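You operate a simulated robot arm through the tools that you are given. There is no shell and no other tool. Be economical: measure what you need, move in short steps, check, and stop when the job is done.

The job below is to be done with a simulated two-armed robot. You get a single attempt, and the scene is never put back.

JOB
Truck the empty pallet into the Plovrick bay and draw the truck out.
Fine: pump the forks up to their stop first; set the pallet down inside the bay's lines; draw the truck back about 70 cm.

It is judged by the outcome, as a careful person would: the job done as asked, and still so three seconds after it is handed in. It fails if anything else is knocked over, pushed out of place, dropped, spilled or broken.

ROBOT AND FRAMES
Two 7-joint arms with two-finger grippers on one trunk, on a base that drives. Base frame: it is fixed to the floor where the robot stands at the start and does not move with it; the origin is under the middle of the robot, x ahead of it, y to its left, z up. Units: mm, degrees, N and s.
The left shoulder is at the start at [24, 215, 1031], the right one opposite. Places, roughly: Dapwick sign [2100, 500, 700]; Plovrick sign [2900, 500, 700]; green pallet truck forks [1100, 0, 100]; marked bay [2900, 0, 0]; orange ball lever [600, -200, 800]; pallet truck [800, 0, 200]; small pallet [1250, 0, 0]; yellow ball lever [700, 0, 500]. Payload 2.2 kg a hand.
The tool frame of a hand sits at the grasp point between the pads (the TCP): z along the fingers, y along the line on which they close. The tips reach 19 mm beyond it. Largest opening 116 mm; the body of the gripper starts 70 mm behind the TCP.
Orientation is that of the tool frame in the base frame, as a unit quaternion [x, y, z, w]. With the fingers straight down and closing along the base's y, the tool's x points along the base's -x, its y along +y and its z along -z.

CONTROLS
- The arms move only by the tool play_rows. It takes "left_motion", "right_motion" or both (then of equal length, played together; a hand with none holds still); each is one flat list of numbers, 7 for each row, row after row: the shift along the tool's x, y, z in units of 20 mm (1.0 is 20 mm), then the turn, a rotation vector about the tool's x, y, z in units of 5 degrees (1.0 is 5 degrees), then the gripper command, from -1 (fully open) to 1 (shut), values between in proportion. In form: [dx, dy, dz, wx, wy, wz, gripper, dx, dy, dz, wx, wy, wz, gripper, ...]. A call has 1 to 12 rows; each row shifts and turns the commanded pose from where the row before left it, along the tool's axes as they then stand. A call with a number of a shift or a turn outside -1 to 1 is refused whole. Rows are played at 5 a second. More than 50 mm and 8.6 degrees between two rows, or a gripper value outside its range, and nothing of the call is played. A pose out of reach is approached as far as the arm can. The call stops where the force on the tool passes 90 N (or 10 N more than at its start, if that is more) or the arm is blocked; 0.2 s more then pass. Each finger halts on what it meets, pressing with about 37 N; the grip force reading is that of the motor and also rises with nothing between the fingers. The clock runs only during rows and for 0.2 s after the last one: add rows that do not move to give the fingers time. It gives the time, the measured TCP pose, the force on the tool (base axes), the opening and the grip force at its end, in the units of the frame above (readings bear some noise), with the torque about the TCP (base axes, N m) and any sound that the robot's microphone picked up.
- Cameras (640 x 400 px; columns grow to the right, rows downward): "scene" is now at [133, -12.5, 1206.7]; the picture's right is [-0.12, -0.99, -0.00], its down [-0.52, 0.06, -0.85] and it looks along [0.84, -0.10, -0.53] (base axes); focal length 214 px, centre (320, 200). "left" rides on the left gripper at [69, 15, -97] in its tool frame; the picture's right is [-0.21, 0.98, 0.00], its down [-0.76, -0.17, -0.63] and it looks along [-0.62, -0.14, 0.77] (tool axes); focal length 251 px, centre (320, 200). "right" rides on the right gripper at [69, -15, -97] in its tool frame; the picture's right is [0.21, 0.98, 0.00], its down [-0.76, 0.17, -0.63] and it looks along [-0.62, 0.14, 0.77] (tool axes); focal length 251 px, centre (320, 200). There is no depth. A picture from a camera that has moved, and an enlarged one, comes with that camera's place and axes in the base frame and with its lens.
- get_image(camera): a new picture of that camera. It takes no simulated time.
- raise_lower(by): slides the trunk up (or, below 0, down) by that many mm; the arms and the scene camera ride with it, the base frame stays. It gives what a move gives, with no picture.
- base_move(legs): drives the robot by 1 to 6 legs, each [ahead, left, turn to the left] in mm, mm and degrees, along the robot's own axes; the way and the turn of a leg run together, so that a leg with both is an arc; at most 1500 mm and 180 degrees a leg. The arms and the cameras ride along, it lands a little off, and it stops where it bumps. It gives what a move gives.
- turn_head(pan, tilt): turns the head with the scene camera to pan (to the left, within 80 degrees either way) and tilt (down, from -29 to 69), counted from straight ahead of the robot. It gives what a move gives.
- enlarge(camera, box): a new picture of the part [left, top, right, bottom] of that camera's present view, enlarged. It takes no simulated time.
- hand_in(): hands the job in; it is judged then, once.

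Go step by step. Nothing tells you exact positions but the pictures and the camera data: compare them with the known pose of the tool, close in by small moves and look again before you grip or let go. The budget is 120 turns and 88 pictures, counting those below and the enlarged ones. Unless the task says otherwise, let go and move clear before handing in, and close with one line.

The tools are called after "Call:" as name(argument=value, ...) on one line, values as JSON. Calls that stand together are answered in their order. play_rows: Moves the arms, as the interface text tells. Its arguments: {"type":"object","properties":{"left_motion":{"type":"array","items":{"type":"number"}},"right_motion":{"type":"array","items":{"type":"number"}}},"required":[]} The other tools are called the same way: raise_lower (by) slides the trunk up or down; base_move (legs) drives the base; turn_head (pan, tilt) turns the head that bears the scene camera; get_image (camera) takes a picture; enlarge (camera, box) takes an enlarged picture of a part of a camera's view; hand_in () hands the job in.

At the start:

```text
time: 0.0
left_position: [533.2, 164.0, 1124.4]
left_ee_rot: [0.0, 1.0, 0.0, -0.001]
left_wrist_force: [0.5, 0.9, 0.0]
left_torque: [0.01, 0.01, -0.02]
left_grip_width: 116.0
left_gripper_force: 0.0
right_position: [490.1, -285.9, 1157.1]
right_ee_rot: [0.0, 1.0, 0.0, -0.001]
right_wrist_force: [-0.8, -0.2, -0.4]
right_torque: [0.02, 0.03, -0.04]
right_grip_width: 115.9
right_gripper_force: 0.1
trunk travel left (down, up): [-175.0, 315.0]
robot x, y, heading: [1.2, 1.3, -0.3]
head pan, tilt: [-7.1, 31.5]
```

scene: 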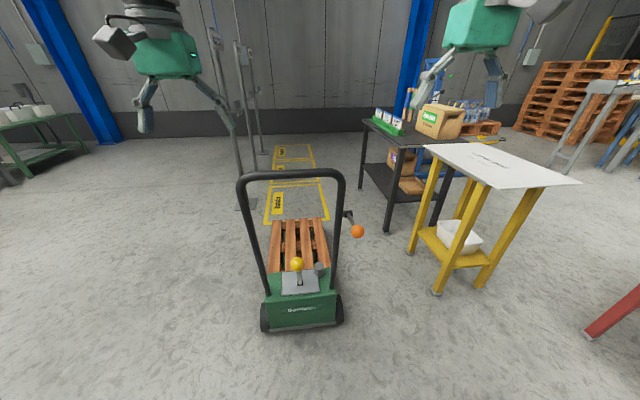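
right: 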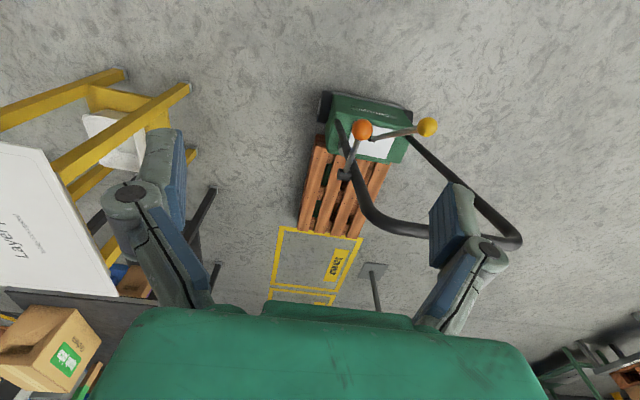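
left: 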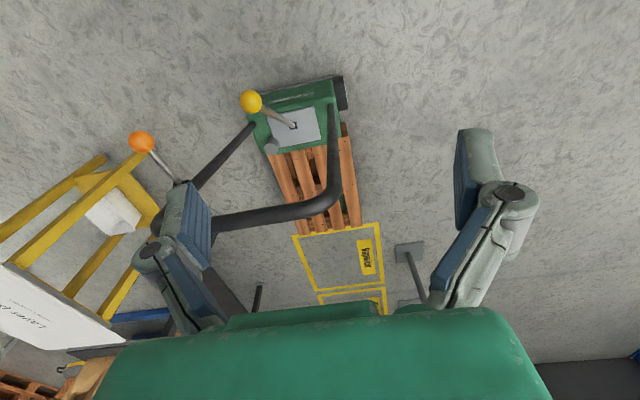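

I see a green pallet truck with a loop handle, an orange ball lever and a yellow ball lever, and floor bays beyond it. I will look closer at the controls and the bays.

Call:
enlarge(camera="scene", box=[220, 150, 400, 340])

Call:
enlarge(camera="scene", box=[200, 0, 360, 220])

Call:
enlarge(camera="scene", box=[360, 80, 600, 240])

```text
2.11 times, centred on (310, 245) of scene
camera zoom: at [133.0, -12.5, 1206.7], right [-0.12, -0.99, 0.0], down [-0.52, 0.06, -0.85], along [0.84, -0.1, -0.53], focal length 452 px, centre (341, 105)
```

zoom: 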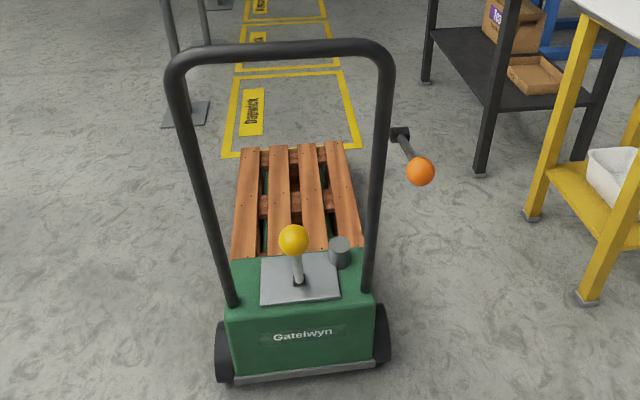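

```text
1.82 times, centred on (280, 110) of scene
camera zoom: at [133.0, -12.5, 1206.7], right [-0.12, -0.99, 0.0], down [-0.52, 0.06, -0.85], along [0.84, -0.1, -0.53], focal length 390 px, centre (393, 364)
```

zoom: 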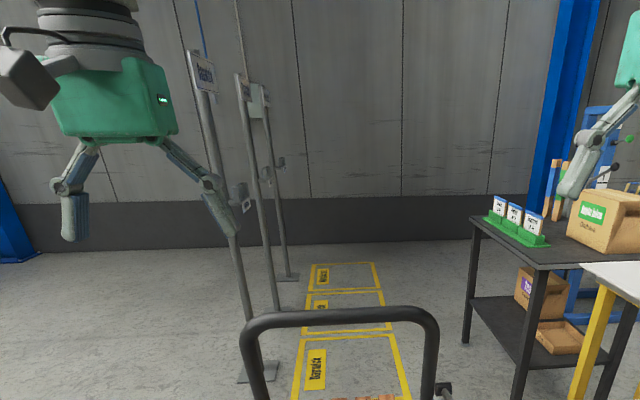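

```text
2.50 times, centred on (480, 160) of scene
camera zoom: at [133.0, -12.5, 1206.7], right [-0.12, -0.99, 0.0], down [-0.52, 0.06, -0.85], along [0.84, -0.1, -0.53], focal length 536 px, centre (-80, 300)
```

zoom: 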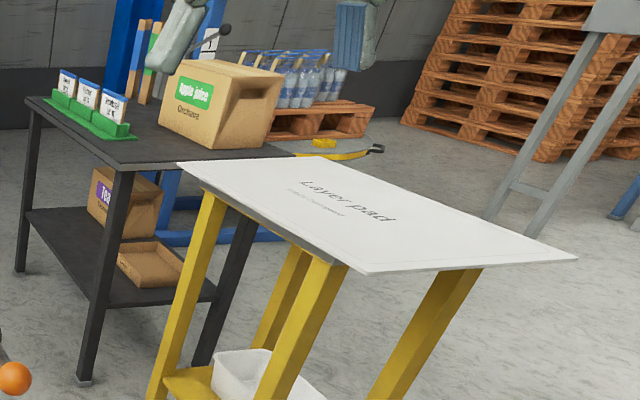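

The bays' floor labels and the levers need a sharper look.

Call:
enlarge(camera="scene", box=[255, 140, 345, 200])

Call:
enlarge(camera="scene", box=[270, 200, 370, 300])

Call:
enlarge(camera="right", box=[300, 80, 460, 190])

Call:
enlarge(camera="scene", box=[205, 20, 295, 110])

```text
6.67 times, centred on (300, 170) of scene
camera zoom: at [133.0, -12.5, 1206.7], right [-0.12, -0.99, 0.0], down [-0.52, 0.06, -0.85], along [0.84, -0.1, -0.53], focal length 1430 px, centre (453, 400)
```

zoom: 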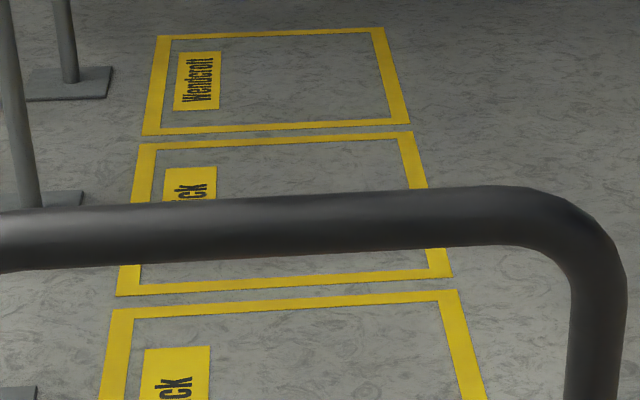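

```text
4.00 times, centred on (320, 250) of scene
camera zoom: at [133.0, -12.5, 1206.7], right [-0.12, -0.99, 0.0], down [-0.52, 0.06, -0.85], along [0.84, -0.1, -0.53], focal length 858 px, centre (320, 0)
```

zoom: 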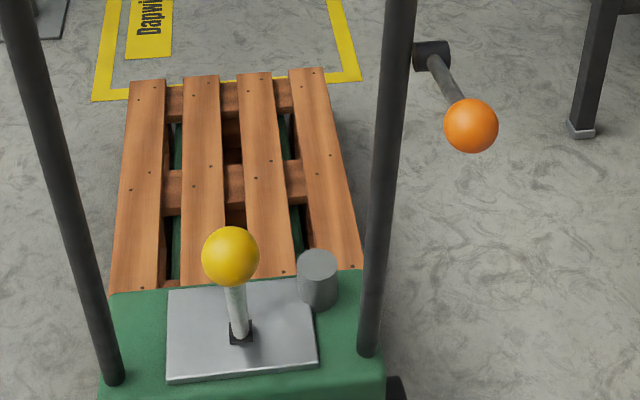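

```text
3.64 times, centred on (380, 135) of right
camera zoom: at [421.1, -300.7, 1253.3], right [-0.21, 0.98, 0.0], down [0.76, 0.17, 0.63], along [0.62, 0.14, -0.78], focal length 914 px, centre (102, 436)
```

zoom: 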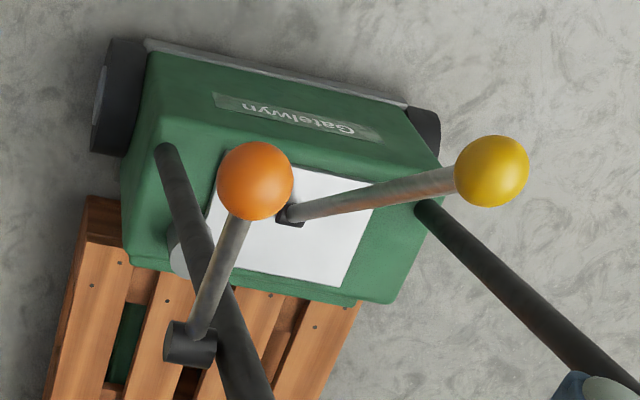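

```text
4.44 times, centred on (250, 65) of scene
camera zoom: at [133.0, -12.5, 1206.7], right [-0.12, -0.99, 0.0], down [-0.52, 0.06, -0.85], along [0.84, -0.1, -0.53], focal length 953 px, centre (631, 800)
```

zoom: 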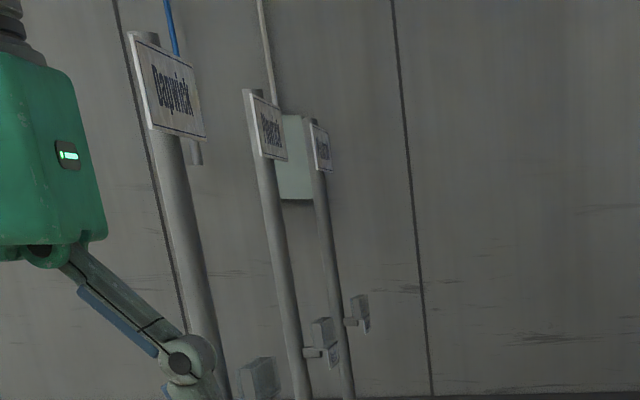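

The middle bay at about x 2900 is Plovrick. By triangulation the yellow ball is near (603, 2, 680) on a long pump lever pivoting near (808, 2, 312), the orange ball is near (600, -178, 795), and the handle's top bar is at about x 700, z 935. I start by tilting the left hand toward the yellow ball and turning the right hand for the bar.

Call:
play_rows(left_motion=[0, -1, 0, 0, -1, 0, -1, 0, -1, 0, 0, -1, 0, -1, 0, -1, 0, 0, -1, 0, -1, 0, -1, 0, 0, -1, 0, -1, 0, -1, 0, 0, -1, 0, -1, 0, -1, 0, 0, -1, 0, -1, 0.5, -0.35, 0.866, 0, 0, 0, -1, 0.5, -0.35, 0.866, 0, 0, 0, -1, 0.5, -0.35, 0.866, 0, 0, 0, -1, 0.5, -0.35, 0.866, 0, 0, 0, -1, 0.5, -0.35, 0.866, 0, 0, 0, -1, 0.5, -0.35, 0.866, 0, 0, 0, -1], right_motion=[0, 0, 0, 0, 0, -1, -1, 0, 0, 0, 0, 0, -1, -1, 0, 0, 0, 0, 0, -1, -1, 0, 0, 0, 0, 0, -1, -1, 0, 0, 0, 0, 0, -1, -1, 0, 0, 0, 0, 0, -1, -1, 0, 0, 0, 0, 0, -1, -1, 0, 0, 0, 0, 0, -1, -1, 0, 0, 0, 0, 0, -1, -1, 0, 0, 0, 0, 0, -1, -1, 0, 0, 0, 0, 0, -1, -1, 0, 0, 0, 0, 0, -1, -1])

```text
time: 2.6
left_position: [532.5, 1.6, 1016.3]
left_ee_rot: [-0.007, 0.964, -0.012, 0.266]
left_wrist_force: [0.5, -0.2, 0.6]
left_torque: [0.02, -0.01, 0.0]
left_grip_width: 116.0
left_gripper_force: 0.1
right_position: [486.8, -285.2, 1157.8]
right_ee_rot: [-0.502, 0.865, 0.001, 0.001]
right_wrist_force: [-0.3, -0.1, 0.2]
right_torque: [0.01, 0.0, 0.03]
right_grip_width: 115.9
right_gripper_force: 0.1
trunk travel left (down, up): [-175.0, 315.0]
robot x, y, heading: [0.2, 0.9, 0.2]
head pan, tilt: [-7.1, 31.5]
```

Left hand is tilted about 30° at the middle; the right is at 60° of yaw. I bring the left down to 100 mm short of the yellow ball and the right toward the bar.

Call:
play_rows(left_motion=[0.446, 0, 0.94, 0, 0, 0, -1, 0.446, 0, 0.94, 0, 0, 0, -1, 0.446, 0, 0.94, 0, 0, 0, -1, 0.446, 0, 0.94, 0, 0, 0, -1, 0.446, 0, 0.94, 0, 0, 0, -1, 0.446, 0, 0.94, 0, 0, 0, -1, 0.446, 0, 0.94, 0, 0, 0, -1, 0.446, 0, 0.94, 0, 0, 0, -1, 0.446, 0, 0.94, 0, 0, 0, -1, 0.446, 0, 0.94, 0, 0, 0, -1, 0.446, 0, 0.94, 0, 0, 0, -1, 0.446, 0, 0.94, 0, 0, 0, -1], right_motion=[0, 0, 0, 0, 0, -1, -1, 0, 0, 0, 0, 0, -1, -1, 0, 0, 0, 0, 0, -1, -1, 0, 0, 0, 0, 0, -1, -1, 0, 0, 0, 0, 0, -1, -1, 0, 0, 0, 0, 0, -1, -1, -1, -1, 0, 0, 0, 0, -1, -1, -1, 0, 0, 0, 0, -1, -1, -1, 0, 0, 0, 0, -1, -1, -1, 0, 0, 0, 0, -1, -1, -1, 0, 0, 0, 0, -1, -1, -1, 0, 0, 0, 0, -1])

Call:
get_image(camera="scene")

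Call:
get_image(camera="left")

Call:
get_image(camera="right")

```text
time: 5.2
left_position: [563.8, 13.8, 762.8]
left_ee_rot: [-0.022, 0.966, -0.011, 0.258]
left_wrist_force: [0.0, 0.7, -0.5]
left_torque: [-0.01, 0.03, -0.03]
left_grip_width: 115.8
left_gripper_force: 0.2
right_position: [611.0, -163.4, 1155.4]
right_ee_rot: [-0.707, 0.707, 0.001, 0.0]
right_wrist_force: [0.4, 0.8, -0.2]
right_torque: [-0.03, 0.03, 0.0]
right_grip_width: 116.0
right_gripper_force: 0.1
trunk travel left (down, up): [-175.0, 315.0]
robot x, y, heading: [1.6, 1.0, -0.0]
head pan, tilt: [-7.1, 31.5]
```

```text
77 pictures are left
camera scene: at [136.5, -11.8, 1206.2], right [-0.12, -0.99, 0.0], down [-0.52, 0.06, -0.85], along [0.84, -0.1, -0.53], focal length 214 px, centre (320, 200)
```

scene: 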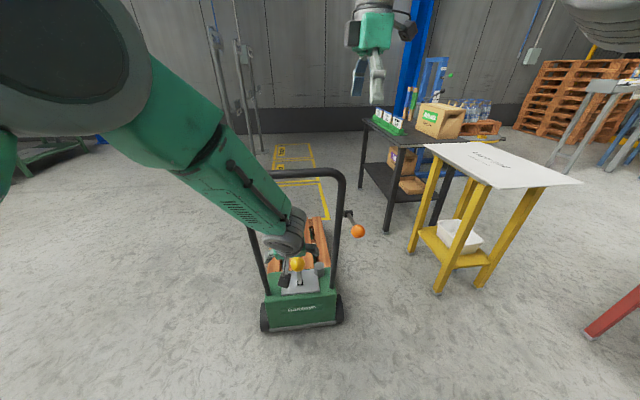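

```text
76 pictures are left
camera left: at [454.4, 24.5, 810.9], right [0.15, 0.99, 0.07], down [0.34, -0.12, 0.93], along [0.93, -0.11, -0.36], focal length 251 px, centre (320, 200)
```

left: 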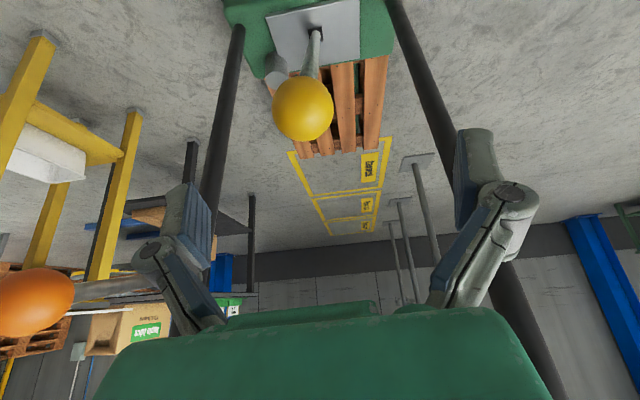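

```text
75 pictures are left
camera right: at [625.2, -233.7, 1252.7], right [-0.98, -0.21, 0.0], down [-0.17, 0.76, 0.63], along [-0.14, 0.62, -0.77], focal length 251 px, centre (320, 200)
```

right: 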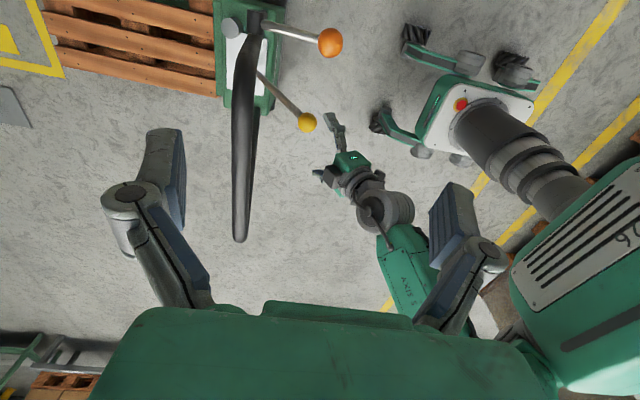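

The side view from the right hand confirms the bar at x≈693 and the yellow ball at about (603, -1, 680). I bring the left onto the ball without closing, and the right hand just above the bar.

Call:
play_rows(left_motion=[0.048, -0.088, 0.571, 0, 0, 0, -1, 0.048, -0.088, 0.571, 0, 0, 0, -1, 0.048, -0.088, 0.571, 0, 0, 0, -1, 0.048, -0.088, 0.571, 0, 0, 0, -1, 0.048, -0.088, 0.571, 0, 0, 0, -1, 0.048, -0.088, 0.571, 0, 0, 0, -1, 0.048, -0.088, 0.571, 0, 0, 0, -1, 0.048, -0.088, 0.571, 0, 0, 0, -1], right_motion=[-0.55, -0.51, 0.97, 0, 0, 0, -1, -0.55, -0.51, 0.97, 0, 0, 0, -1, -0.55, -0.51, 0.97, 0, 0, 0, -1, -0.55, -0.51, 0.97, 0, 0, 0, -1, -0.55, -0.51, 0.97, 0, 0, 0, -1, -0.55, -0.51, 0.97, 0, 0, 0, -1, -0.55, -0.51, 0.97, 0, 0, 0, -1, -0.55, -0.51, 0.97, 0, 0, 0, -1])

Call:
get_image(camera="left")

Call:
get_image(camera="right")

```text
time: 7.0
left_position: [590.4, -14.3, 670.2]
left_ee_rot: [0.002, 0.966, 0.002, 0.259]
left_wrist_force: [1.1, -0.1, 0.2]
left_torque: [0.0, 0.02, -0.03]
left_grip_width: 115.9
left_gripper_force: 0.1
right_position: [667.9, -93.7, 1019.7]
right_ee_rot: [-0.707, 0.707, 0.0, 0.001]
right_wrist_force: [-0.5, -0.2, -0.1]
right_torque: [-0.02, -0.02, 0.0]
right_grip_width: 116.0
right_gripper_force: 0.0
right hand out of reach, approached as far as the arm can: row 6, 7, 8
trunk travel left (down, up): [-175.0, 315.0]
robot x, y, heading: [-1.9, 2.3, -0.1]
head pan, tilt: [-7.1, 31.5]
```

```text
74 pictures are left
camera left: at [481.6, 0.3, 718.0], right [0.19, 0.98, 0.11], down [0.34, -0.17, 0.93], along [0.92, -0.14, -0.36], focal length 251 px, centre (320, 200)
```

left: 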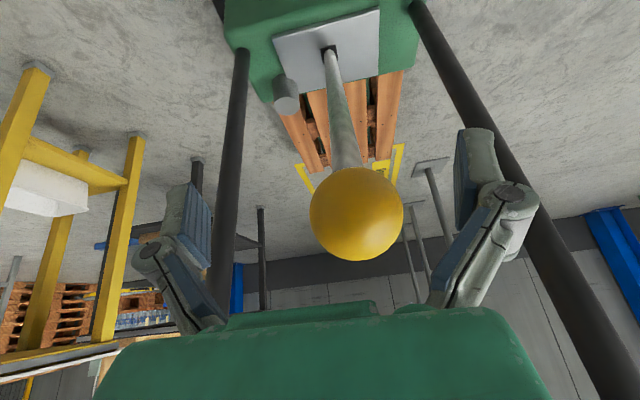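

```text
73 pictures are left
camera right: at [683.0, -164.2, 1116.2], right [-0.98, -0.21, 0.0], down [-0.17, 0.76, 0.63], along [-0.13, 0.62, -0.77], focal length 251 px, centre (320, 200)
```

right: 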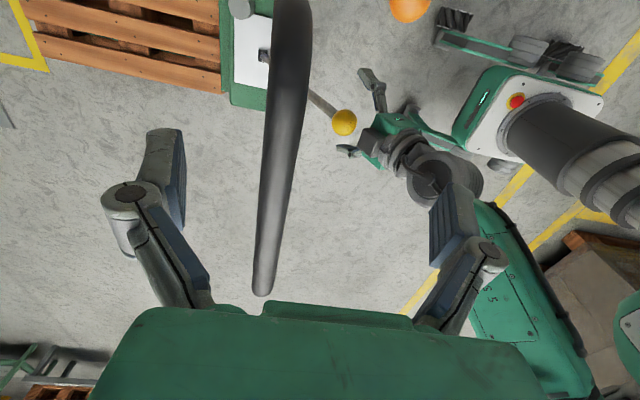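

The right arm is at its reach limit, so I will back both hands off by 130 mm and drive the base 130 mm ahead.

Call:
play_rows(left_motion=[0.42, 0.09, -0.89, 0, 0, 0, -1, 0.42, 0.09, -0.89, 0, 0, 0, -1, 0.42, 0.09, -0.89, 0, 0, 0, -1, 0.42, 0.09, -0.89, 0, 0, 0, -1, 0.42, 0.09, -0.89, 0, 0, 0, -1, 0.42, 0.09, -0.89, 0, 0, 0, -1, 0.42, 0.09, -0.89, 0, 0, 0, -1, 0.42, 0.09, -0.89, 0, 0, 0, -1], right_motion=[0, 0.75, 0, 0, 0, 0, -1, 0, 0.75, 0, 0, 0, 0, -1, 0, 0.75, 0, 0, 0, 0, -1, 0, 0.75, 0, 0, 0, 0, -1, 0, 0.75, 0, 0, 0, 0, -1, 0, 0.75, 0, 0, 0, 0, -1, 0, 0.75, 0, 0, 0, 0, -1, 0, 0.75, 0, 0, 0, 0, -1])

Call:
base_move(legs=[[130, 0, 0]])

```text
time: 9.0
left_position: [435.1, 13.3, 715.7]
left_ee_rot: [-0.021, 0.979, -0.003, 0.202]
left_wrist_force: [-0.4, 0.5, 0.0]
left_torque: [0.03, 0.0, 0.03]
left_grip_width: 115.8
left_gripper_force: 0.0
right_position: [542.2, -94.4, 1020.8]
right_ee_rot: [0.707, -0.707, 0.001, -0.002]
right_wrist_force: [0.2, 0.5, 0.4]
right_torque: [0.02, 0.01, -0.04]
right_grip_width: 116.1
right_gripper_force: 0.0
trunk travel left (down, up): [-175.0, 315.0]
robot x, y, heading: [-2.1, 1.3, -0.1]
head pan, tilt: [-7.1, 31.5]
stopped in row 8 (left hand): the arm was blocked; the commanded pose is now the measured one
```

```text
time: 10.3
left_position: [563.2, 11.5, 718.2]
left_ee_rot: [-0.022, 0.979, -0.004, 0.203]
left_wrist_force: [0.4, 0.5, 0.3]
left_torque: [0.02, -0.02, -0.01]
left_grip_width: 116.0
left_gripper_force: 0.0
right_position: [673.8, -94.7, 1020.0]
right_ee_rot: [-0.707, 0.707, -0.001, 0.002]
right_wrist_force: [0.3, -1.1, -0.2]
right_torque: [-0.03, 0.03, 0.01]
right_grip_width: 115.9
right_gripper_force: 0.0
trunk travel left (down, up): [-175.0, 315.0]
robot x, y, heading: [131.5, 0.1, 0.3]
head pan, tilt: [-7.1, 31.5]
```

Base is now at 131. The right hand goes down around the bar, then I look.

Call:
play_rows(right_motion=[-0.167, -0.16, 0.71, 0, 0, 0, -1, -0.167, -0.16, 0.71, 0, 0, 0, -1, -0.167, -0.16, 0.71, 0, 0, 0, -1, -0.167, -0.16, 0.71, 0, 0, 0, -1, -0.167, -0.16, 0.71, 0, 0, 0, -1, -0.167, -0.16, 0.71, 0, 0, 0, -1])

Call:
get_image(camera="right")

Call:
get_image(camera="scene")

```text
time: 11.7
left_position: [563.8, 12.8, 721.5]
left_ee_rot: [-0.023, 0.979, -0.005, 0.205]
left_wrist_force: [0.8, 0.2, -0.6]
left_torque: [0.02, 0.01, -0.01]
left_grip_width: 116.1
left_gripper_force: 0.1
right_position: [688.4, -73.1, 935.5]
right_ee_rot: [0.707, -0.707, 0.003, -0.002]
right_wrist_force: [0.4, 0.0, 0.1]
right_torque: [0.02, 0.03, -0.01]
right_grip_width: 116.0
right_gripper_force: 0.1
trunk travel left (down, up): [-175.0, 315.0]
robot x, y, heading: [132.1, 2.5, 0.1]
head pan, tilt: [-7.1, 31.5]
```

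```text
72 pictures are left
camera right: at [704.1, -143.7, 1032.7], right [-0.98, -0.21, -0.01], down [-0.17, 0.76, 0.63], along [-0.13, 0.62, -0.77], focal length 251 px, centre (320, 200)
```

right: 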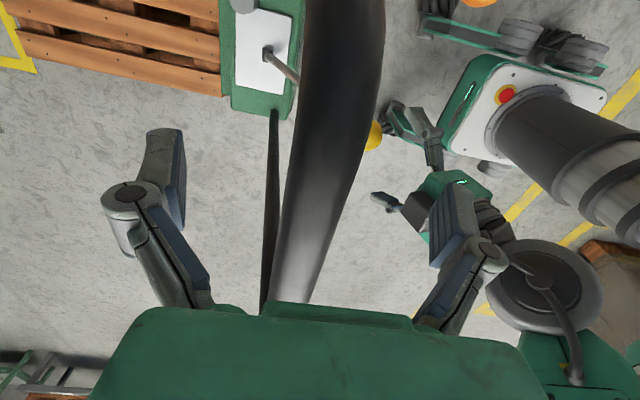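

```text
71 pictures are left
camera scene: at [263.6, -12.4, 1206.5], right [-0.12, -0.99, 0.0], down [-0.52, 0.06, -0.85], along [0.84, -0.1, -0.53], focal length 214 px, centre (320, 200)
```

scene: 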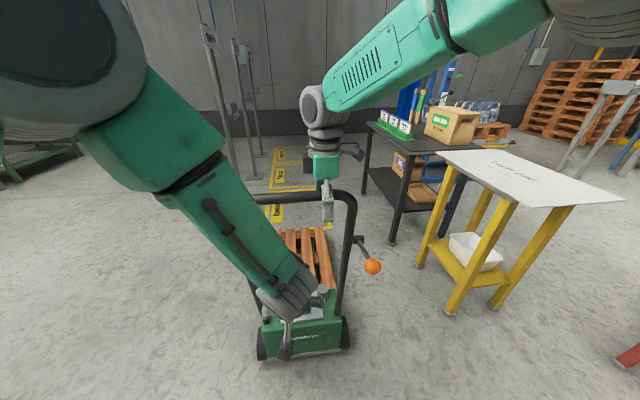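

The bar runs between the right fingers. I close the right hand on it.

Call:
play_rows(right_motion=[0, 0, 0, 0, 0, 0, 0.3, 0, 0, 0, 0, 0, 0, 1, 0, 0, 0, 0, 0, 0, 1, 0, 0, 0, 0, 0, 0, 1, 0, 0, 0, 0, 0, 0, 1])

Call:
get_image(camera="left")

```text
time: 12.9
left_position: [563.4, 11.7, 719.9]
left_ee_rot: [-0.023, 0.979, -0.005, 0.205]
left_wrist_force: [0.4, 0.1, -0.2]
left_torque: [0.02, 0.03, -0.01]
left_grip_width: 116.0
left_gripper_force: 0.0
right_position: [689.9, -74.3, 935.7]
right_ee_rot: [-0.707, 0.707, -0.001, 0.003]
right_wrist_force: [4.4, 0.8, -6.4]
right_torque: [0.25, 0.02, 0.08]
right_grip_width: 8.8
right_gripper_force: 36.5
trunk travel left (down, up): [-175.0, 315.0]
robot x, y, heading: [130.3, 0.1, -0.0]
head pan, tilt: [-7.1, 31.5]
```

```text
70 pictures are left
camera left: at [460.8, 23.0, 779.1], right [0.15, 0.99, 0.07], down [0.45, -0.13, 0.89], along [0.88, -0.11, -0.46], focal length 251 px, centre (320, 200)
```

left: 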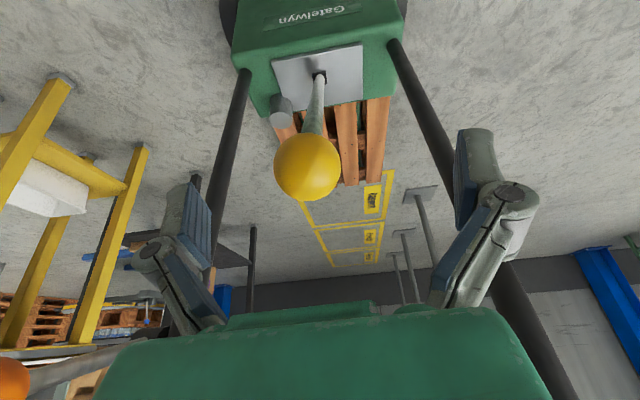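

The opening is only 8.8 mm, far thinner than the tube, so I check what the fingers hold.

Call:
get_image(camera="right")

Call:
enlarge(camera="scene", box=[240, 150, 400, 250])

```text
69 pictures are left
camera right: at [704.5, -143.8, 1032.6], right [-0.98, -0.21, -0.01], down [-0.17, 0.76, 0.63], along [-0.13, 0.62, -0.77], focal length 251 px, centre (320, 200)
```

right: 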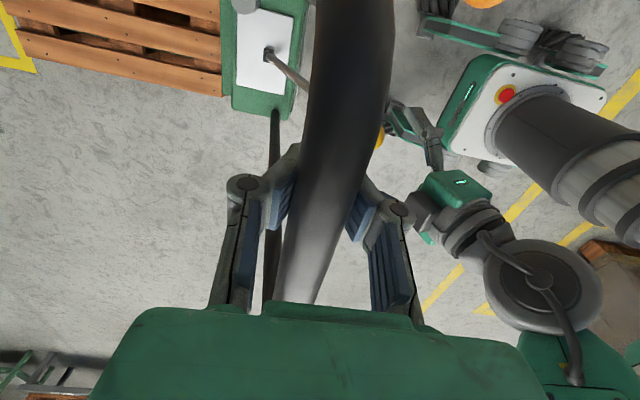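

```text
4.00 times, centred on (320, 200) of scene
camera zoom: at [264.9, -12.4, 1206.4], right [-0.12, -0.99, 0.0], down [-0.52, 0.06, -0.85], along [0.84, -0.1, -0.53], focal length 858 px, centre (320, 200)
```

zoom: 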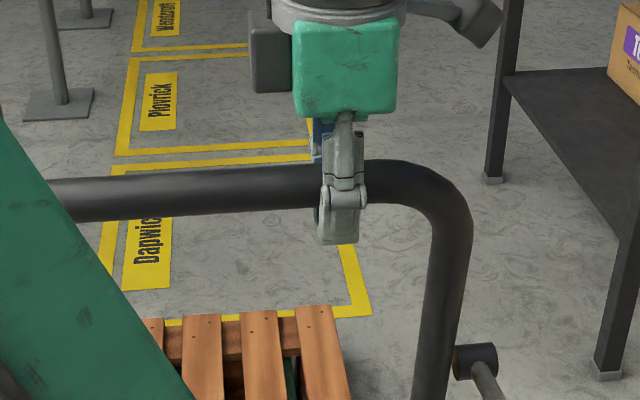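

The pads closed under the tube, and the floor label confirms Plovrick is the middle bay. I open, raise the right hand 25 mm and close again.

Call:
play_rows(right_motion=[0, 0, 0, 0, 0, 0, -0.4, 0, 0, 0, 0, 0, 0, -0.4, 0, 0, 0, 0, 0, 0, -0.4, 0, 0, -0.625, 0, 0, 0, -0.4, 0, 0, -0.625, 0, 0, 0, -0.4, 0, 0, 0, 0, 0, 0, 1, 0, 0, 0, 0, 0, 0, 1, 0, 0, 0, 0, 0, 0, 1, 0, 0, 0, 0, 0, 0, 1])

Call:
get_image(camera="right")

```text
time: 14.9
left_position: [563.6, 12.0, 719.7]
left_ee_rot: [-0.023, 0.978, -0.005, 0.205]
left_wrist_force: [-0.1, -0.1, 0.3]
left_torque: [0.0, 0.02, 0.0]
left_grip_width: 116.1
left_gripper_force: 0.1
right_position: [689.3, -74.8, 960.3]
right_ee_rot: [-0.707, 0.707, -0.003, 0.004]
right_wrist_force: [7.5, 0.0, 2.7]
right_torque: [0.2, -0.07, 0.5]
right_grip_width: 25.2
right_gripper_force: 45.3
trunk travel left (down, up): [-175.0, 315.0]
robot x, y, heading: [128.0, 3.6, 0.1]
head pan, tilt: [-7.1, 31.5]
```

```text
67 pictures are left
camera right: at [703.9, -144.1, 1058.6], right [-0.98, -0.21, -0.01], down [-0.17, 0.76, 0.63], along [-0.13, 0.62, -0.77], focal length 251 px, centre (320, 200)
```

right: 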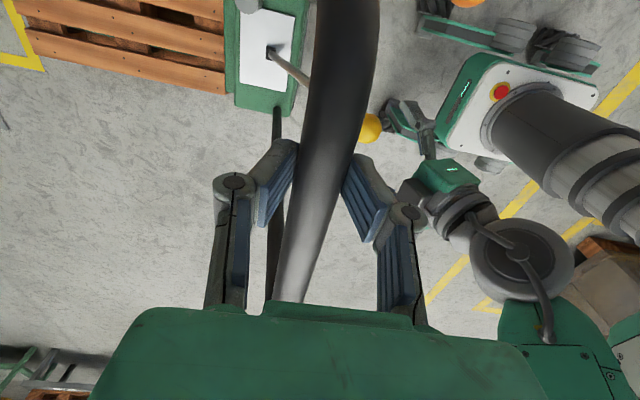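

25 mm now; I raise another 10 mm to see whether the grip is on the full tube.

Call:
play_rows(right_motion=[0, 0, 0, 0, 0, 0, -0.2, 0, 0, 0, 0, 0, 0, -0.2, 0, 0, -0.5, 0, 0, 0, -0.2, 0, 0, 0, 0, 0, 0, 1, 0, 0, 0, 0, 0, 0, 1, 0, 0, 0, 0, 0, 0, 1, 0, 0, 0, 0, 0, 0, 1])

```text
time: 16.5
left_position: [563.1, 12.3, 720.1]
left_ee_rot: [-0.023, 0.979, -0.006, 0.205]
left_wrist_force: [1.1, 0.1, 0.3]
left_torque: [0.0, 0.01, 0.01]
left_grip_width: 116.0
left_gripper_force: 0.1
right_position: [688.1, -73.6, 972.1]
right_ee_rot: [-0.707, 0.707, -0.002, 0.004]
right_wrist_force: [6.6, -0.8, 5.0]
right_torque: [-0.03, -0.12, 1.15]
right_grip_width: 24.9
right_gripper_force: 45.2
trunk travel left (down, up): [-175.0, 315.0]
robot x, y, heading: [130.7, 6.8, -0.2]
head pan, tilt: [-7.1, 31.5]
```

Same 25 mm, so the tube is held. Now the left hand moves onto the yellow ball at (603, -1, 680) and closes.

Call:
play_rows(left_motion=[-0.26, -0.16, 0.66, 0, 0, 0, -1, -0.26, -0.16, 0.66, 0, 0, 0, -1, -0.26, -0.16, 0.66, 0, 0, 0, -1, -0.26, -0.16, 0.66, 0, 0, 0, -1, 0, 0, 0, 0, 0, 0, -0.2, 0, 0, 0, 0, 0, 0, 1, 0, 0, 0, 0, 0, 0, 1, 0, 0, 0, 0, 0, 0, 1])

Call:
get_image(camera="left")

```text
time: 18.3
left_position: [606.4, 0.8, 681.1]
left_ee_rot: [-0.028, 0.978, -0.009, 0.204]
left_wrist_force: [1.4, -29.3, 5.1]
left_torque: [-0.68, -1.05, 0.6]
left_grip_width: 39.9
left_gripper_force: 44.9
right_position: [687.5, -74.7, 972.2]
right_ee_rot: [0.708, -0.706, 0.001, -0.005]
right_wrist_force: [4.4, 12.0, 8.0]
right_torque: [0.1, -0.13, 0.78]
right_grip_width: 24.7
right_gripper_force: 45.2
trunk travel left (down, up): [-175.0, 315.0]
robot x, y, heading: [129.3, -4.0, 0.1]
head pan, tilt: [-7.1, 31.5]
```

```text
66 pictures are left
camera left: at [503.5, 11.1, 740.8], right [0.15, 0.99, 0.06], down [0.45, -0.12, 0.89], along [0.88, -0.1, -0.46], focal length 251 px, centre (320, 200)
```

left: 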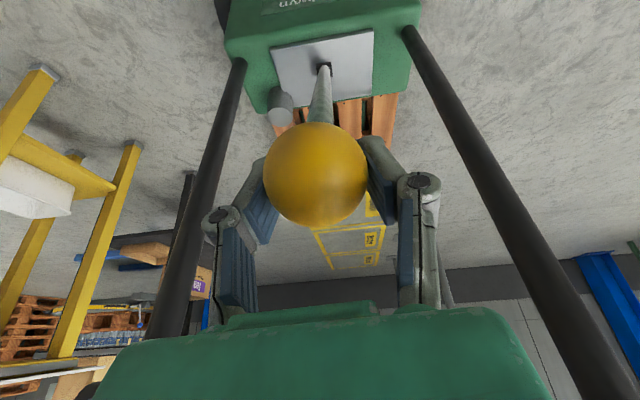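

The ball is gripped at 40 mm. I ease off the side load and pull the lever about 60 mm down toward the robot to learn its stroke.

Call:
play_rows(left_motion=[0, -0.15, 0, 0, 0, 0, 1, 0.5, 0, 0.03, 0, 0, 0, 1, 0.5, 0, 0.04, 0, 0, 0, 1, 0.5, 0, 0.05, 0, 0, 0, 1, 0.5, 0, 0.06, 0, 0, 0, 1, 0.5, 0, 0.07, 0, 0, 0, 1, 0.5, 0, 0.08, 0, 0, 0, 1])

Call:
get_image(camera="scene")

Call:
get_image(camera="right")

```text
time: 19.9
left_position: [552.8, 0.2, 649.9]
left_ee_rot: [-0.024, 0.978, 0.0, 0.208]
left_wrist_force: [29.6, 22.0, -30.4]
left_torque: [-0.3, -1.21, -0.17]
left_grip_width: 41.1
left_gripper_force: 45.2
right_position: [687.5, -73.9, 972.4]
right_ee_rot: [-0.707, 0.707, -0.004, 0.001]
right_wrist_force: [-30.5, -12.9, 23.4]
right_torque: [0.89, 0.75, 0.82]
right_grip_width: 24.5
right_gripper_force: 44.8
trunk travel left (down, up): [-175.0, 315.0]
robot x, y, heading: [130.2, 0.8, -0.0]
head pan, tilt: [-7.1, 31.5]
```

```text
65 pictures are left
camera scene: at [260.4, -10.9, 1206.9], right [-0.12, -0.99, 0.0], down [-0.52, 0.06, -0.85], along [0.85, -0.1, -0.52], focal length 214 px, centre (320, 200)
```

scene: 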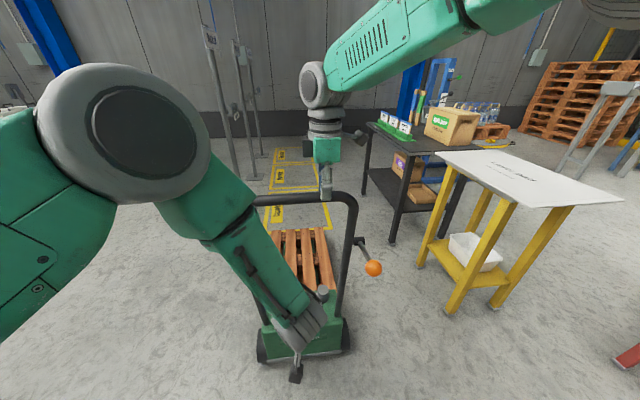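

```text
64 pictures are left
camera right: at [701.1, -143.5, 1069.4], right [-0.98, -0.21, 0.0], down [-0.17, 0.76, 0.63], along [-0.13, 0.62, -0.78], focal length 251 px, centre (320, 200)
```

right: 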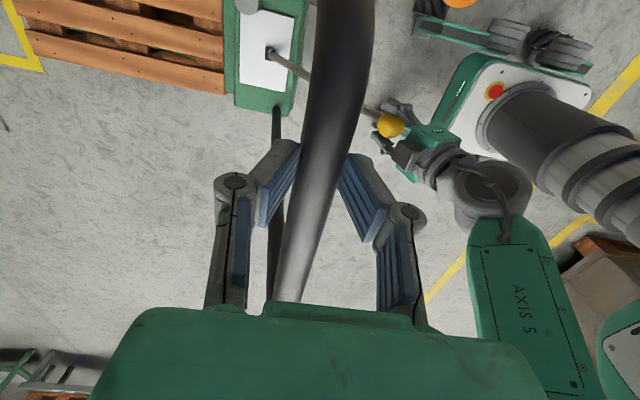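

The lever resists with about 40 N, and the right hand holds the truck against it: it pumps. I continue the stroke toward its lower stop.

Call:
play_rows(left_motion=[0.5, 0, 0.1, 0, 0, 0, 1, 0.5, 0, 0.12, 0, 0, 0, 1, 0.5, 0, 0.14, 0, 0, 0, 1, 0.49, 0, 0.16, 0, 0, 0, 1, 0.48, 0, 0.18, 0, 0, 0, 1, 0.48, 0, 0.2, 0, 0, 0, 1])

Call:
get_image(camera="scene")

```text
time: 21.3
left_position: [506.0, -0.7, 609.1]
left_ee_rot: [-0.022, 0.978, 0.002, 0.21]
left_wrist_force: [11.3, 44.6, -3.6]
left_torque: [0.11, -1.12, -0.25]
left_grip_width: 41.5
left_gripper_force: 45.2
right_position: [686.2, -73.4, 971.9]
right_ee_rot: [0.707, -0.707, 0.005, -0.001]
right_wrist_force: [-19.3, -25.2, 9.9]
right_torque: [-0.38, 0.43, 1.1]
right_grip_width: 24.4
right_gripper_force: 45.1
trunk travel left (down, up): [-175.0, 315.0]
robot x, y, heading: [131.2, -1.5, -0.0]
head pan, tilt: [-7.1, 31.5]
```

```text
63 pictures are left
camera scene: at [259.4, -10.5, 1207.1], right [-0.12, -0.99, 0.0], down [-0.52, 0.06, -0.85], along [0.85, -0.11, -0.52], focal length 214 px, centre (320, 200)
```

scene: 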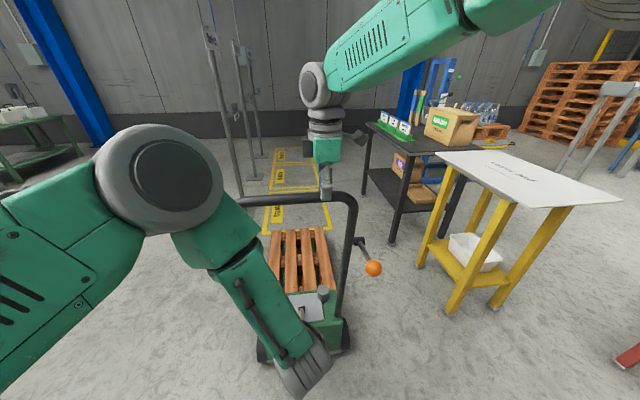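

The load fell off with some side force building, so I recentre in y and continue a bit further.

Call:
play_rows(left_motion=[0, 0.12, 0, 0, 0, 0, 1, 0.47, 0.04, 0.2, 0, 0, 0, 1, 0.46, 0.03, 0.22, 0, 0, 0, 1, 0.45, 0.02, 0.23, 0, 0, 0, 1, 0.44, 0.02, 0.24, 0, 0, 0, 1, 0.44, 0.02, 0.25, 0, 0, 0, 1, 0.43, 0.02, 0.26, 0, 0, 0, 1])

Call:
enlarge(camera="scene", box=[230, 200, 390, 400])

```text
time: 22.9
left_position: [468.2, 0.3, 561.0]
left_ee_rot: [-0.022, 0.978, -0.001, 0.209]
left_wrist_force: [11.3, 37.3, -1.3]
left_torque: [-0.05, -1.07, -0.16]
left_grip_width: 41.4
left_gripper_force: 45.1
right_position: [686.9, -73.8, 972.3]
right_ee_rot: [-0.707, 0.707, -0.003, 0.003]
right_wrist_force: [-15.8, -22.6, 7.3]
right_torque: [-0.61, 0.24, 1.03]
right_grip_width: 24.1
right_gripper_force: 44.8
trunk travel left (down, up): [-175.0, 315.0]
robot x, y, heading: [134.3, -0.1, -0.1]
head pan, tilt: [-7.1, 31.5]
```

```text
2.00 times, centred on (310, 300) of scene
camera zoom: at [260.0, -11.8, 1207.0], right [-0.12, -0.99, 0.0], down [-0.52, 0.06, -0.85], along [0.85, -0.1, -0.52], focal length 429 px, centre (340, 0)
```

zoom: 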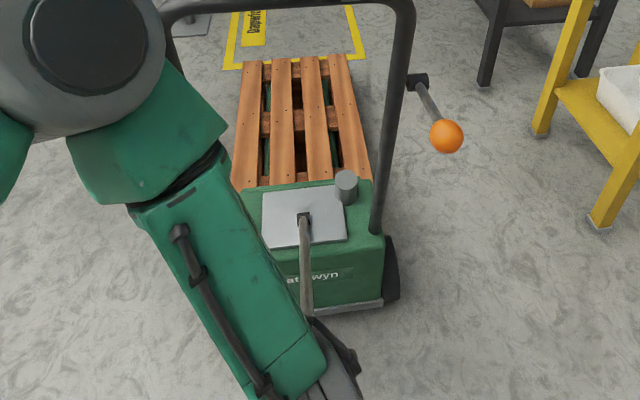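

The lever is at about 54° with no stop yet; I continue.

Call:
play_rows(left_motion=[0, 0.1, 0, 0, 0, 0, 1, 0.41, 0.02, 0.28, 0, 0, 0, 1, 0.4, 0.02, 0.29, 0, 0, 0, 1, 0.39, 0.02, 0.31, 0, 0, 0, 1, 0.38, 0.02, 0.32, 0, 0, 0, 1, 0.37, 0.02, 0.33, 0, 0, 0, 1, 0.36, 0.02, 0.34, 0, 0, 0, 1])

Call:
enlarge(camera="scene", box=[230, 200, 390, 400])

```text
time: 24.5
left_position: [438.9, -1.0, 508.9]
left_ee_rot: [-0.022, 0.978, -0.002, 0.206]
left_wrist_force: [-0.1, 34.4, 6.2]
left_torque: [0.08, -1.01, -0.01]
left_grip_width: 40.7
left_gripper_force: 45.1
right_position: [687.1, -73.9, 972.6]
right_ee_rot: [-0.707, 0.707, -0.003, 0.004]
right_wrist_force: [-7.1, -18.1, 4.2]
right_torque: [-0.29, 0.16, 1.07]
right_grip_width: 24.1
right_gripper_force: 44.9
trunk travel left (down, up): [-175.0, 315.0]
robot x, y, heading: [127.2, 0.3, 0.0]
head pan, tilt: [-7.1, 31.5]
```

```text
2.00 times, centred on (310, 300) of scene
camera zoom: at [260.0, -11.8, 1207.1], right [-0.12, -0.99, 0.0], down [-0.52, 0.06, -0.85], along [0.85, -0.1, -0.52], focal length 429 px, centre (340, 0)
```

zoom: 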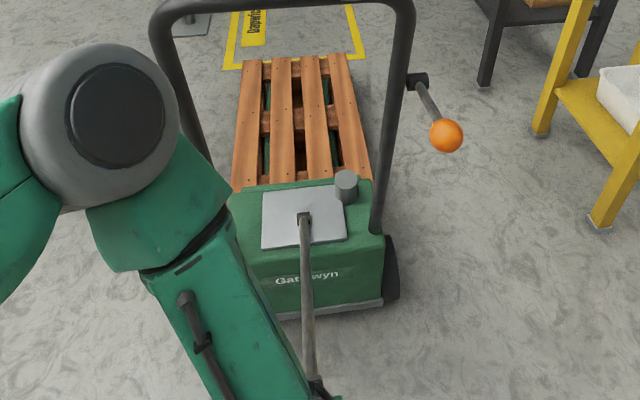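

Still no stop at 62°. I go a little further.

Call:
play_rows(left_motion=[0, 0.12, 0, 0, 0, 0, 1, 0.34, 0.02, 0.36, 0, 0, 0, 1, 0.33, 0.02, 0.37, 0, 0, 0, 1, 0.32, 0.02, 0.38, 0, 0, 0, 1, 0.31, 0.02, 0.39, 0, 0, 0, 1, 0.3, 0.02, 0.4, 0, 0, 0, 1, 0.29, 0.02, 0.41, 0, 0, 0, 1])

Call:
enlarge(camera="scene", box=[230, 200, 390, 400])

```text
time: 26.1
left_position: [419.1, -1.8, 451.0]
left_ee_rot: [-0.02, 0.979, -0.006, 0.2]
left_wrist_force: [0.4, 0.8, 0.4]
left_torque: [-0.03, -0.02, -0.03]
left_grip_width: 1.1
left_gripper_force: 29.1
right_position: [691.2, -74.5, 973.6]
right_ee_rot: [0.708, -0.707, 0.005, -0.008]
right_wrist_force: [4.4, -1.4, 10.6]
right_torque: [0.42, 0.05, 0.75]
right_grip_width: 23.7
right_gripper_force: 45.1
trunk travel left (down, up): [-175.0, 315.0]
robot x, y, heading: [128.6, -2.9, 0.1]
head pan, tilt: [-7.1, 31.5]
```

```text
2.00 times, centred on (310, 300) of scene
camera zoom: at [261.3, -13.2, 1206.8], right [-0.12, -0.99, 0.0], down [-0.52, 0.07, -0.85], along [0.84, -0.1, -0.52], focal length 429 px, centre (340, 0)
```

zoom: 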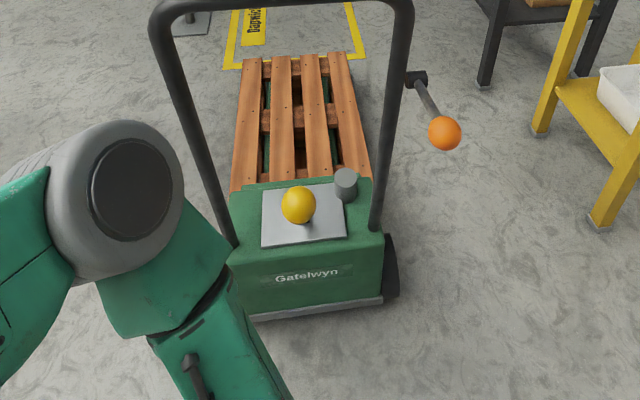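

The lever has a lower stop near 62°, and it sprang back when the ball slipped; the pallet seems to have risen slightly. I return the left hand above the ball, opening it and squaring its yaw.

Call:
play_rows(left_motion=[-1, -0.04, -0.88, 0, 0, 0.04, 0, -1, -0.04, -0.88, 0, 0, 0.04, -1, -1, -0.04, -0.88, 0, 0, 0.04, -1, -1, -0.04, -0.88, 0, 0, 0.04, -1, -1, -0.04, -0.88, 0, 0, 0.04, -1, -1, -0.04, -0.88, 0, 0, 0.04, -1, -1, -0.04, -0.88, 0, 0, 0.04, -1, -1, -0.04, -0.88, 0, 0, 0.04, -1, -1, -0.04, -0.88, 0, 0, 0.04, -1, -1, -0.03, -0.88, 0, 0, 0.04, -1, -1, -0.03, -0.88, 0, 0, 0.04, -1, -1, -0.03, -0.88, 0, 0, 0.04, -1])

Call:
get_image(camera="left")

```text
time: 28.7
left_position: [557.4, -1.6, 743.3]
left_ee_rot: [0.0, 0.979, -0.001, 0.206]
left_wrist_force: [-0.3, 0.3, 0.2]
left_torque: [-0.02, 0.02, 0.0]
left_grip_width: 116.0
left_gripper_force: 0.0
right_position: [686.7, -73.6, 974.7]
right_ee_rot: [-0.707, 0.707, -0.003, 0.005]
right_wrist_force: [4.5, -0.9, 28.4]
right_torque: [-0.05, -0.13, 0.99]
right_grip_width: 23.6
right_gripper_force: 44.7
trunk travel left (down, up): [-175.0, 315.0]
robot x, y, heading: [131.5, 4.3, 0.2]
head pan, tilt: [-7.1, 31.5]
```

```text
59 pictures are left
camera left: at [454.3, 12.0, 802.8], right [0.2, 0.98, 0.09], down [0.44, -0.16, 0.88], along [0.88, -0.14, -0.46], focal length 251 px, centre (320, 200)
```

left: 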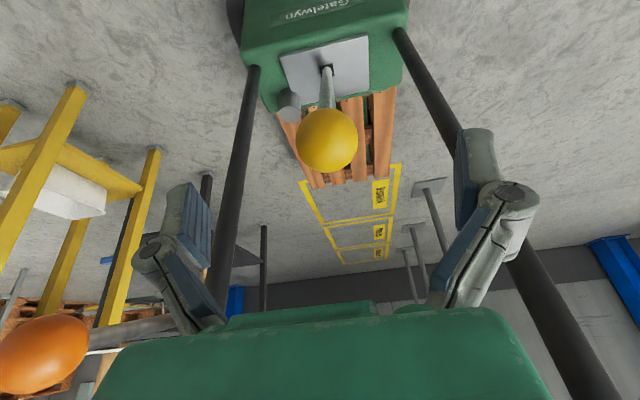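

Ball is at about (604, -3, 677). I approach and grip it again.

Call:
play_rows(left_motion=[-0.144, -0.013, 0.83, 0, 0, 0, -1, -0.144, -0.013, 0.83, 0, 0, 0, -1, -0.144, -0.013, 0.83, 0, 0, 0, -1, -0.144, -0.013, 0.83, 0, 0, 0, -1, -0.144, -0.013, 0.83, 0, 0, 0, -1, 0, 0, 0, 0, 0, 0, -0.2, 0, 0, 0, 0, 0, 0, 1, 0, 0, 0, 0, 0, 0, 1, 0, 0, 0, 0, 0, 0, 1])

Call:
enlarge(camera="right", box=[0, 0, 320, 200])

```text
time: 30.7
left_position: [604.0, 0.0, 672.3]
left_ee_rot: [-0.003, 0.979, 0.002, 0.206]
left_wrist_force: [1.5, 31.6, -5.0]
left_torque: [0.02, -0.01, -0.07]
left_grip_width: 37.6
left_gripper_force: 45.2
right_position: [687.1, -74.0, 973.0]
right_ee_rot: [-0.706, 0.708, -0.005, 0.003]
right_wrist_force: [1.5, -19.1, 31.2]
right_torque: [0.23, 0.12, 0.95]
right_grip_width: 23.2
right_gripper_force: 44.5
trunk travel left (down, up): [-175.0, 315.0]
robot x, y, heading: [129.3, -4.0, 0.1]
head pan, tilt: [-7.1, 31.5]
```

```text
2.00 times, centred on (160, 100) of right
camera zoom: at [701.7, -143.2, 1070.6], right [-0.98, -0.21, -0.01], down [-0.17, 0.76, 0.63], along [-0.13, 0.62, -0.78], focal length 503 px, centre (640, 400)
```

zoom: 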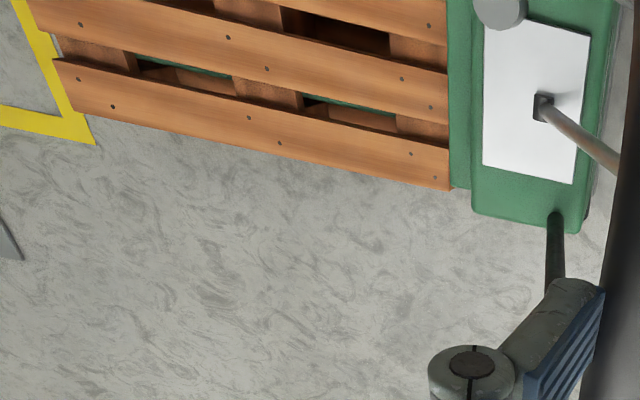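

Gripped. Now one full stroke down along the arc.

Call:
play_rows(left_motion=[0.974, 0.1, 0.111, 0, 0, 0, 1, 0.967, 0, 0.157, 0, 0, 0, 1, 0.959, 0, 0.202, 0, 0, 0, 1, 0.949, 0, 0.245, 0, 0, 0, 1, 0.936, 0, 0.29, 0, 0, 0, 1, 0.922, 0, 0.334, 0, 0, 0, 1, 0.905, 0, 0.375, 0, 0, 0, 1, 0.887, 0, 0.417, 0, 0, 0, 1, 0.866, 0, 0.459, 0, 0, 0, 1, 0.844, 0, 0.497, 0, 0, 0, 1, 0.82, 0, 0.537, 0, 0, 0, 1, 0.794, 0, 0.575, 0, 0, 0, 1])

Call:
enlarge(camera="right", box=[0, 0, 320, 200])

```text
time: 33.3
left_position: [441.2, -0.6, 508.2]
left_ee_rot: [-0.001, 0.978, 0.002, 0.21]
left_wrist_force: [23.9, 22.8, -4.8]
left_torque: [-0.39, -1.12, -0.09]
left_grip_width: 36.2
left_gripper_force: 45.4
right_position: [685.7, -72.9, 974.2]
right_ee_rot: [0.707, -0.707, 0.003, -0.004]
right_wrist_force: [-19.7, -12.5, 30.3]
right_torque: [0.2, 0.5, 0.95]
right_grip_width: 23.1
right_gripper_force: 45.2
trunk travel left (down, up): [-175.0, 315.0]
robot x, y, heading: [129.3, -0.0, 0.2]
head pan, tilt: [-7.1, 31.5]
```

```text
2.00 times, centred on (160, 100) of right
camera zoom: at [700.1, -143.3, 1070.5], right [-0.98, -0.21, -0.01], down [-0.17, 0.76, 0.63], along [-0.13, 0.62, -0.78], focal length 503 px, centre (640, 400)
```

zoom: 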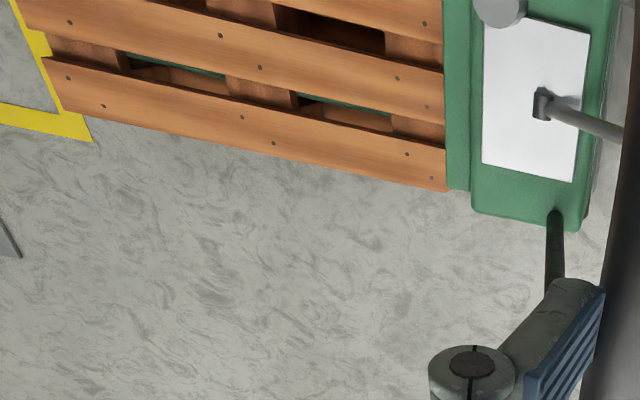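

The pallet visibly rose by roughly 20 mm. I return the lever up along the arc.

Call:
play_rows(left_motion=[-0.794, 0.08, -0.575, 0, 0, 0, 1, -0.82, 0, -0.537, 0, 0, 0, 1, -0.844, 0, -0.497, 0, 0, 0, 1, -0.866, 0, -0.459, 0, 0, 0, 1, -0.887, 0, -0.417, 0, 0, 0, 1, -0.905, 0, -0.375, 0, 0, 0, 1, -0.922, 0, -0.334, 0, 0, 0, 1, -0.936, 0, -0.29, 0, 0, 0, 1, -0.949, 0, -0.245, 0, 0, 0, 1, -0.959, 0, -0.202, 0, 0, 0, 1, -0.967, 0, -0.157, 0, 0, 0, 1, -0.974, 0, -0.111, 0, 0, 0, 1])

Call:
play_rows(left_motion=[0.974, 0, 0.111, 0, 0, 0, 1, 0.967, 0, 0.157, 0, 0, 0, 1, 0.959, 0, 0.202, 0, 0, 0, 1, 0.949, 0, 0.245, 0, 0, 0, 1, 0.936, 0, 0.29, 0, 0, 0, 1, 0.922, 0, 0.334, 0, 0, 0, 1, 0.905, 0, 0.375, 0, 0, 0, 1, 0.887, 0, 0.417, 0, 0, 0, 1, 0.866, 0, 0.459, 0, 0, 0, 1, 0.844, 0, 0.497, 0, 0, 0, 1, 0.82, 0, 0.537, 0, 0, 0, 1, 0.794, 0, 0.575, 0, 0, 0, 1])

Call:
enlarge(camera="right", box=[0, 0, 320, 200])

```text
time: 35.9
left_position: [601.1, -0.1, 669.5]
left_ee_rot: [0.002, 0.979, 0.0, 0.202]
left_wrist_force: [-7.3, 0.4, -33.5]
left_torque: [0.4, -0.72, -0.08]
left_grip_width: 37.2
left_gripper_force: 45.1
right_position: [689.2, -72.7, 973.6]
right_ee_rot: [0.707, -0.707, 0.006, -0.007]
right_wrist_force: [3.9, -0.4, 36.2]
right_torque: [-0.22, 0.28, 1.23]
right_grip_width: 23.1
right_gripper_force: 44.7
trunk travel left (down, up): [-175.0, 315.0]
robot x, y, heading: [134.6, 1.7, 0.0]
head pan, tilt: [-7.1, 31.5]
```

```text
time: 38.5
left_position: [440.9, -0.3, 509.9]
left_ee_rot: [-0.002, 0.978, 0.0, 0.21]
left_wrist_force: [29.6, 6.9, -8.9]
left_torque: [-0.55, -0.91, -0.02]
left_grip_width: 38.8
left_gripper_force: 45.3
right_position: [685.4, -73.1, 974.6]
right_ee_rot: [0.707, -0.707, 0.003, -0.003]
right_wrist_force: [-25.6, -4.7, 31.2]
right_torque: [0.09, 0.57, 1.02]
right_grip_width: 22.9
right_gripper_force: 44.8
trunk travel left (down, up): [-175.0, 315.0]
robot x, y, heading: [130.7, 0.8, -0.1]
head pan, tilt: [-7.1, 31.5]
```

```text
2.00 times, centred on (160, 100) of right
camera zoom: at [699.7, -143.3, 1070.7], right [-0.98, -0.21, -0.01], down [-0.17, 0.76, 0.63], along [-0.13, 0.62, -0.78], focal length 503 px, centre (640, 400)
```

zoom: 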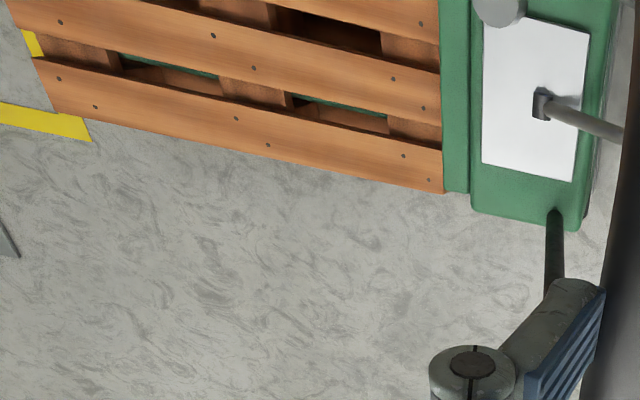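

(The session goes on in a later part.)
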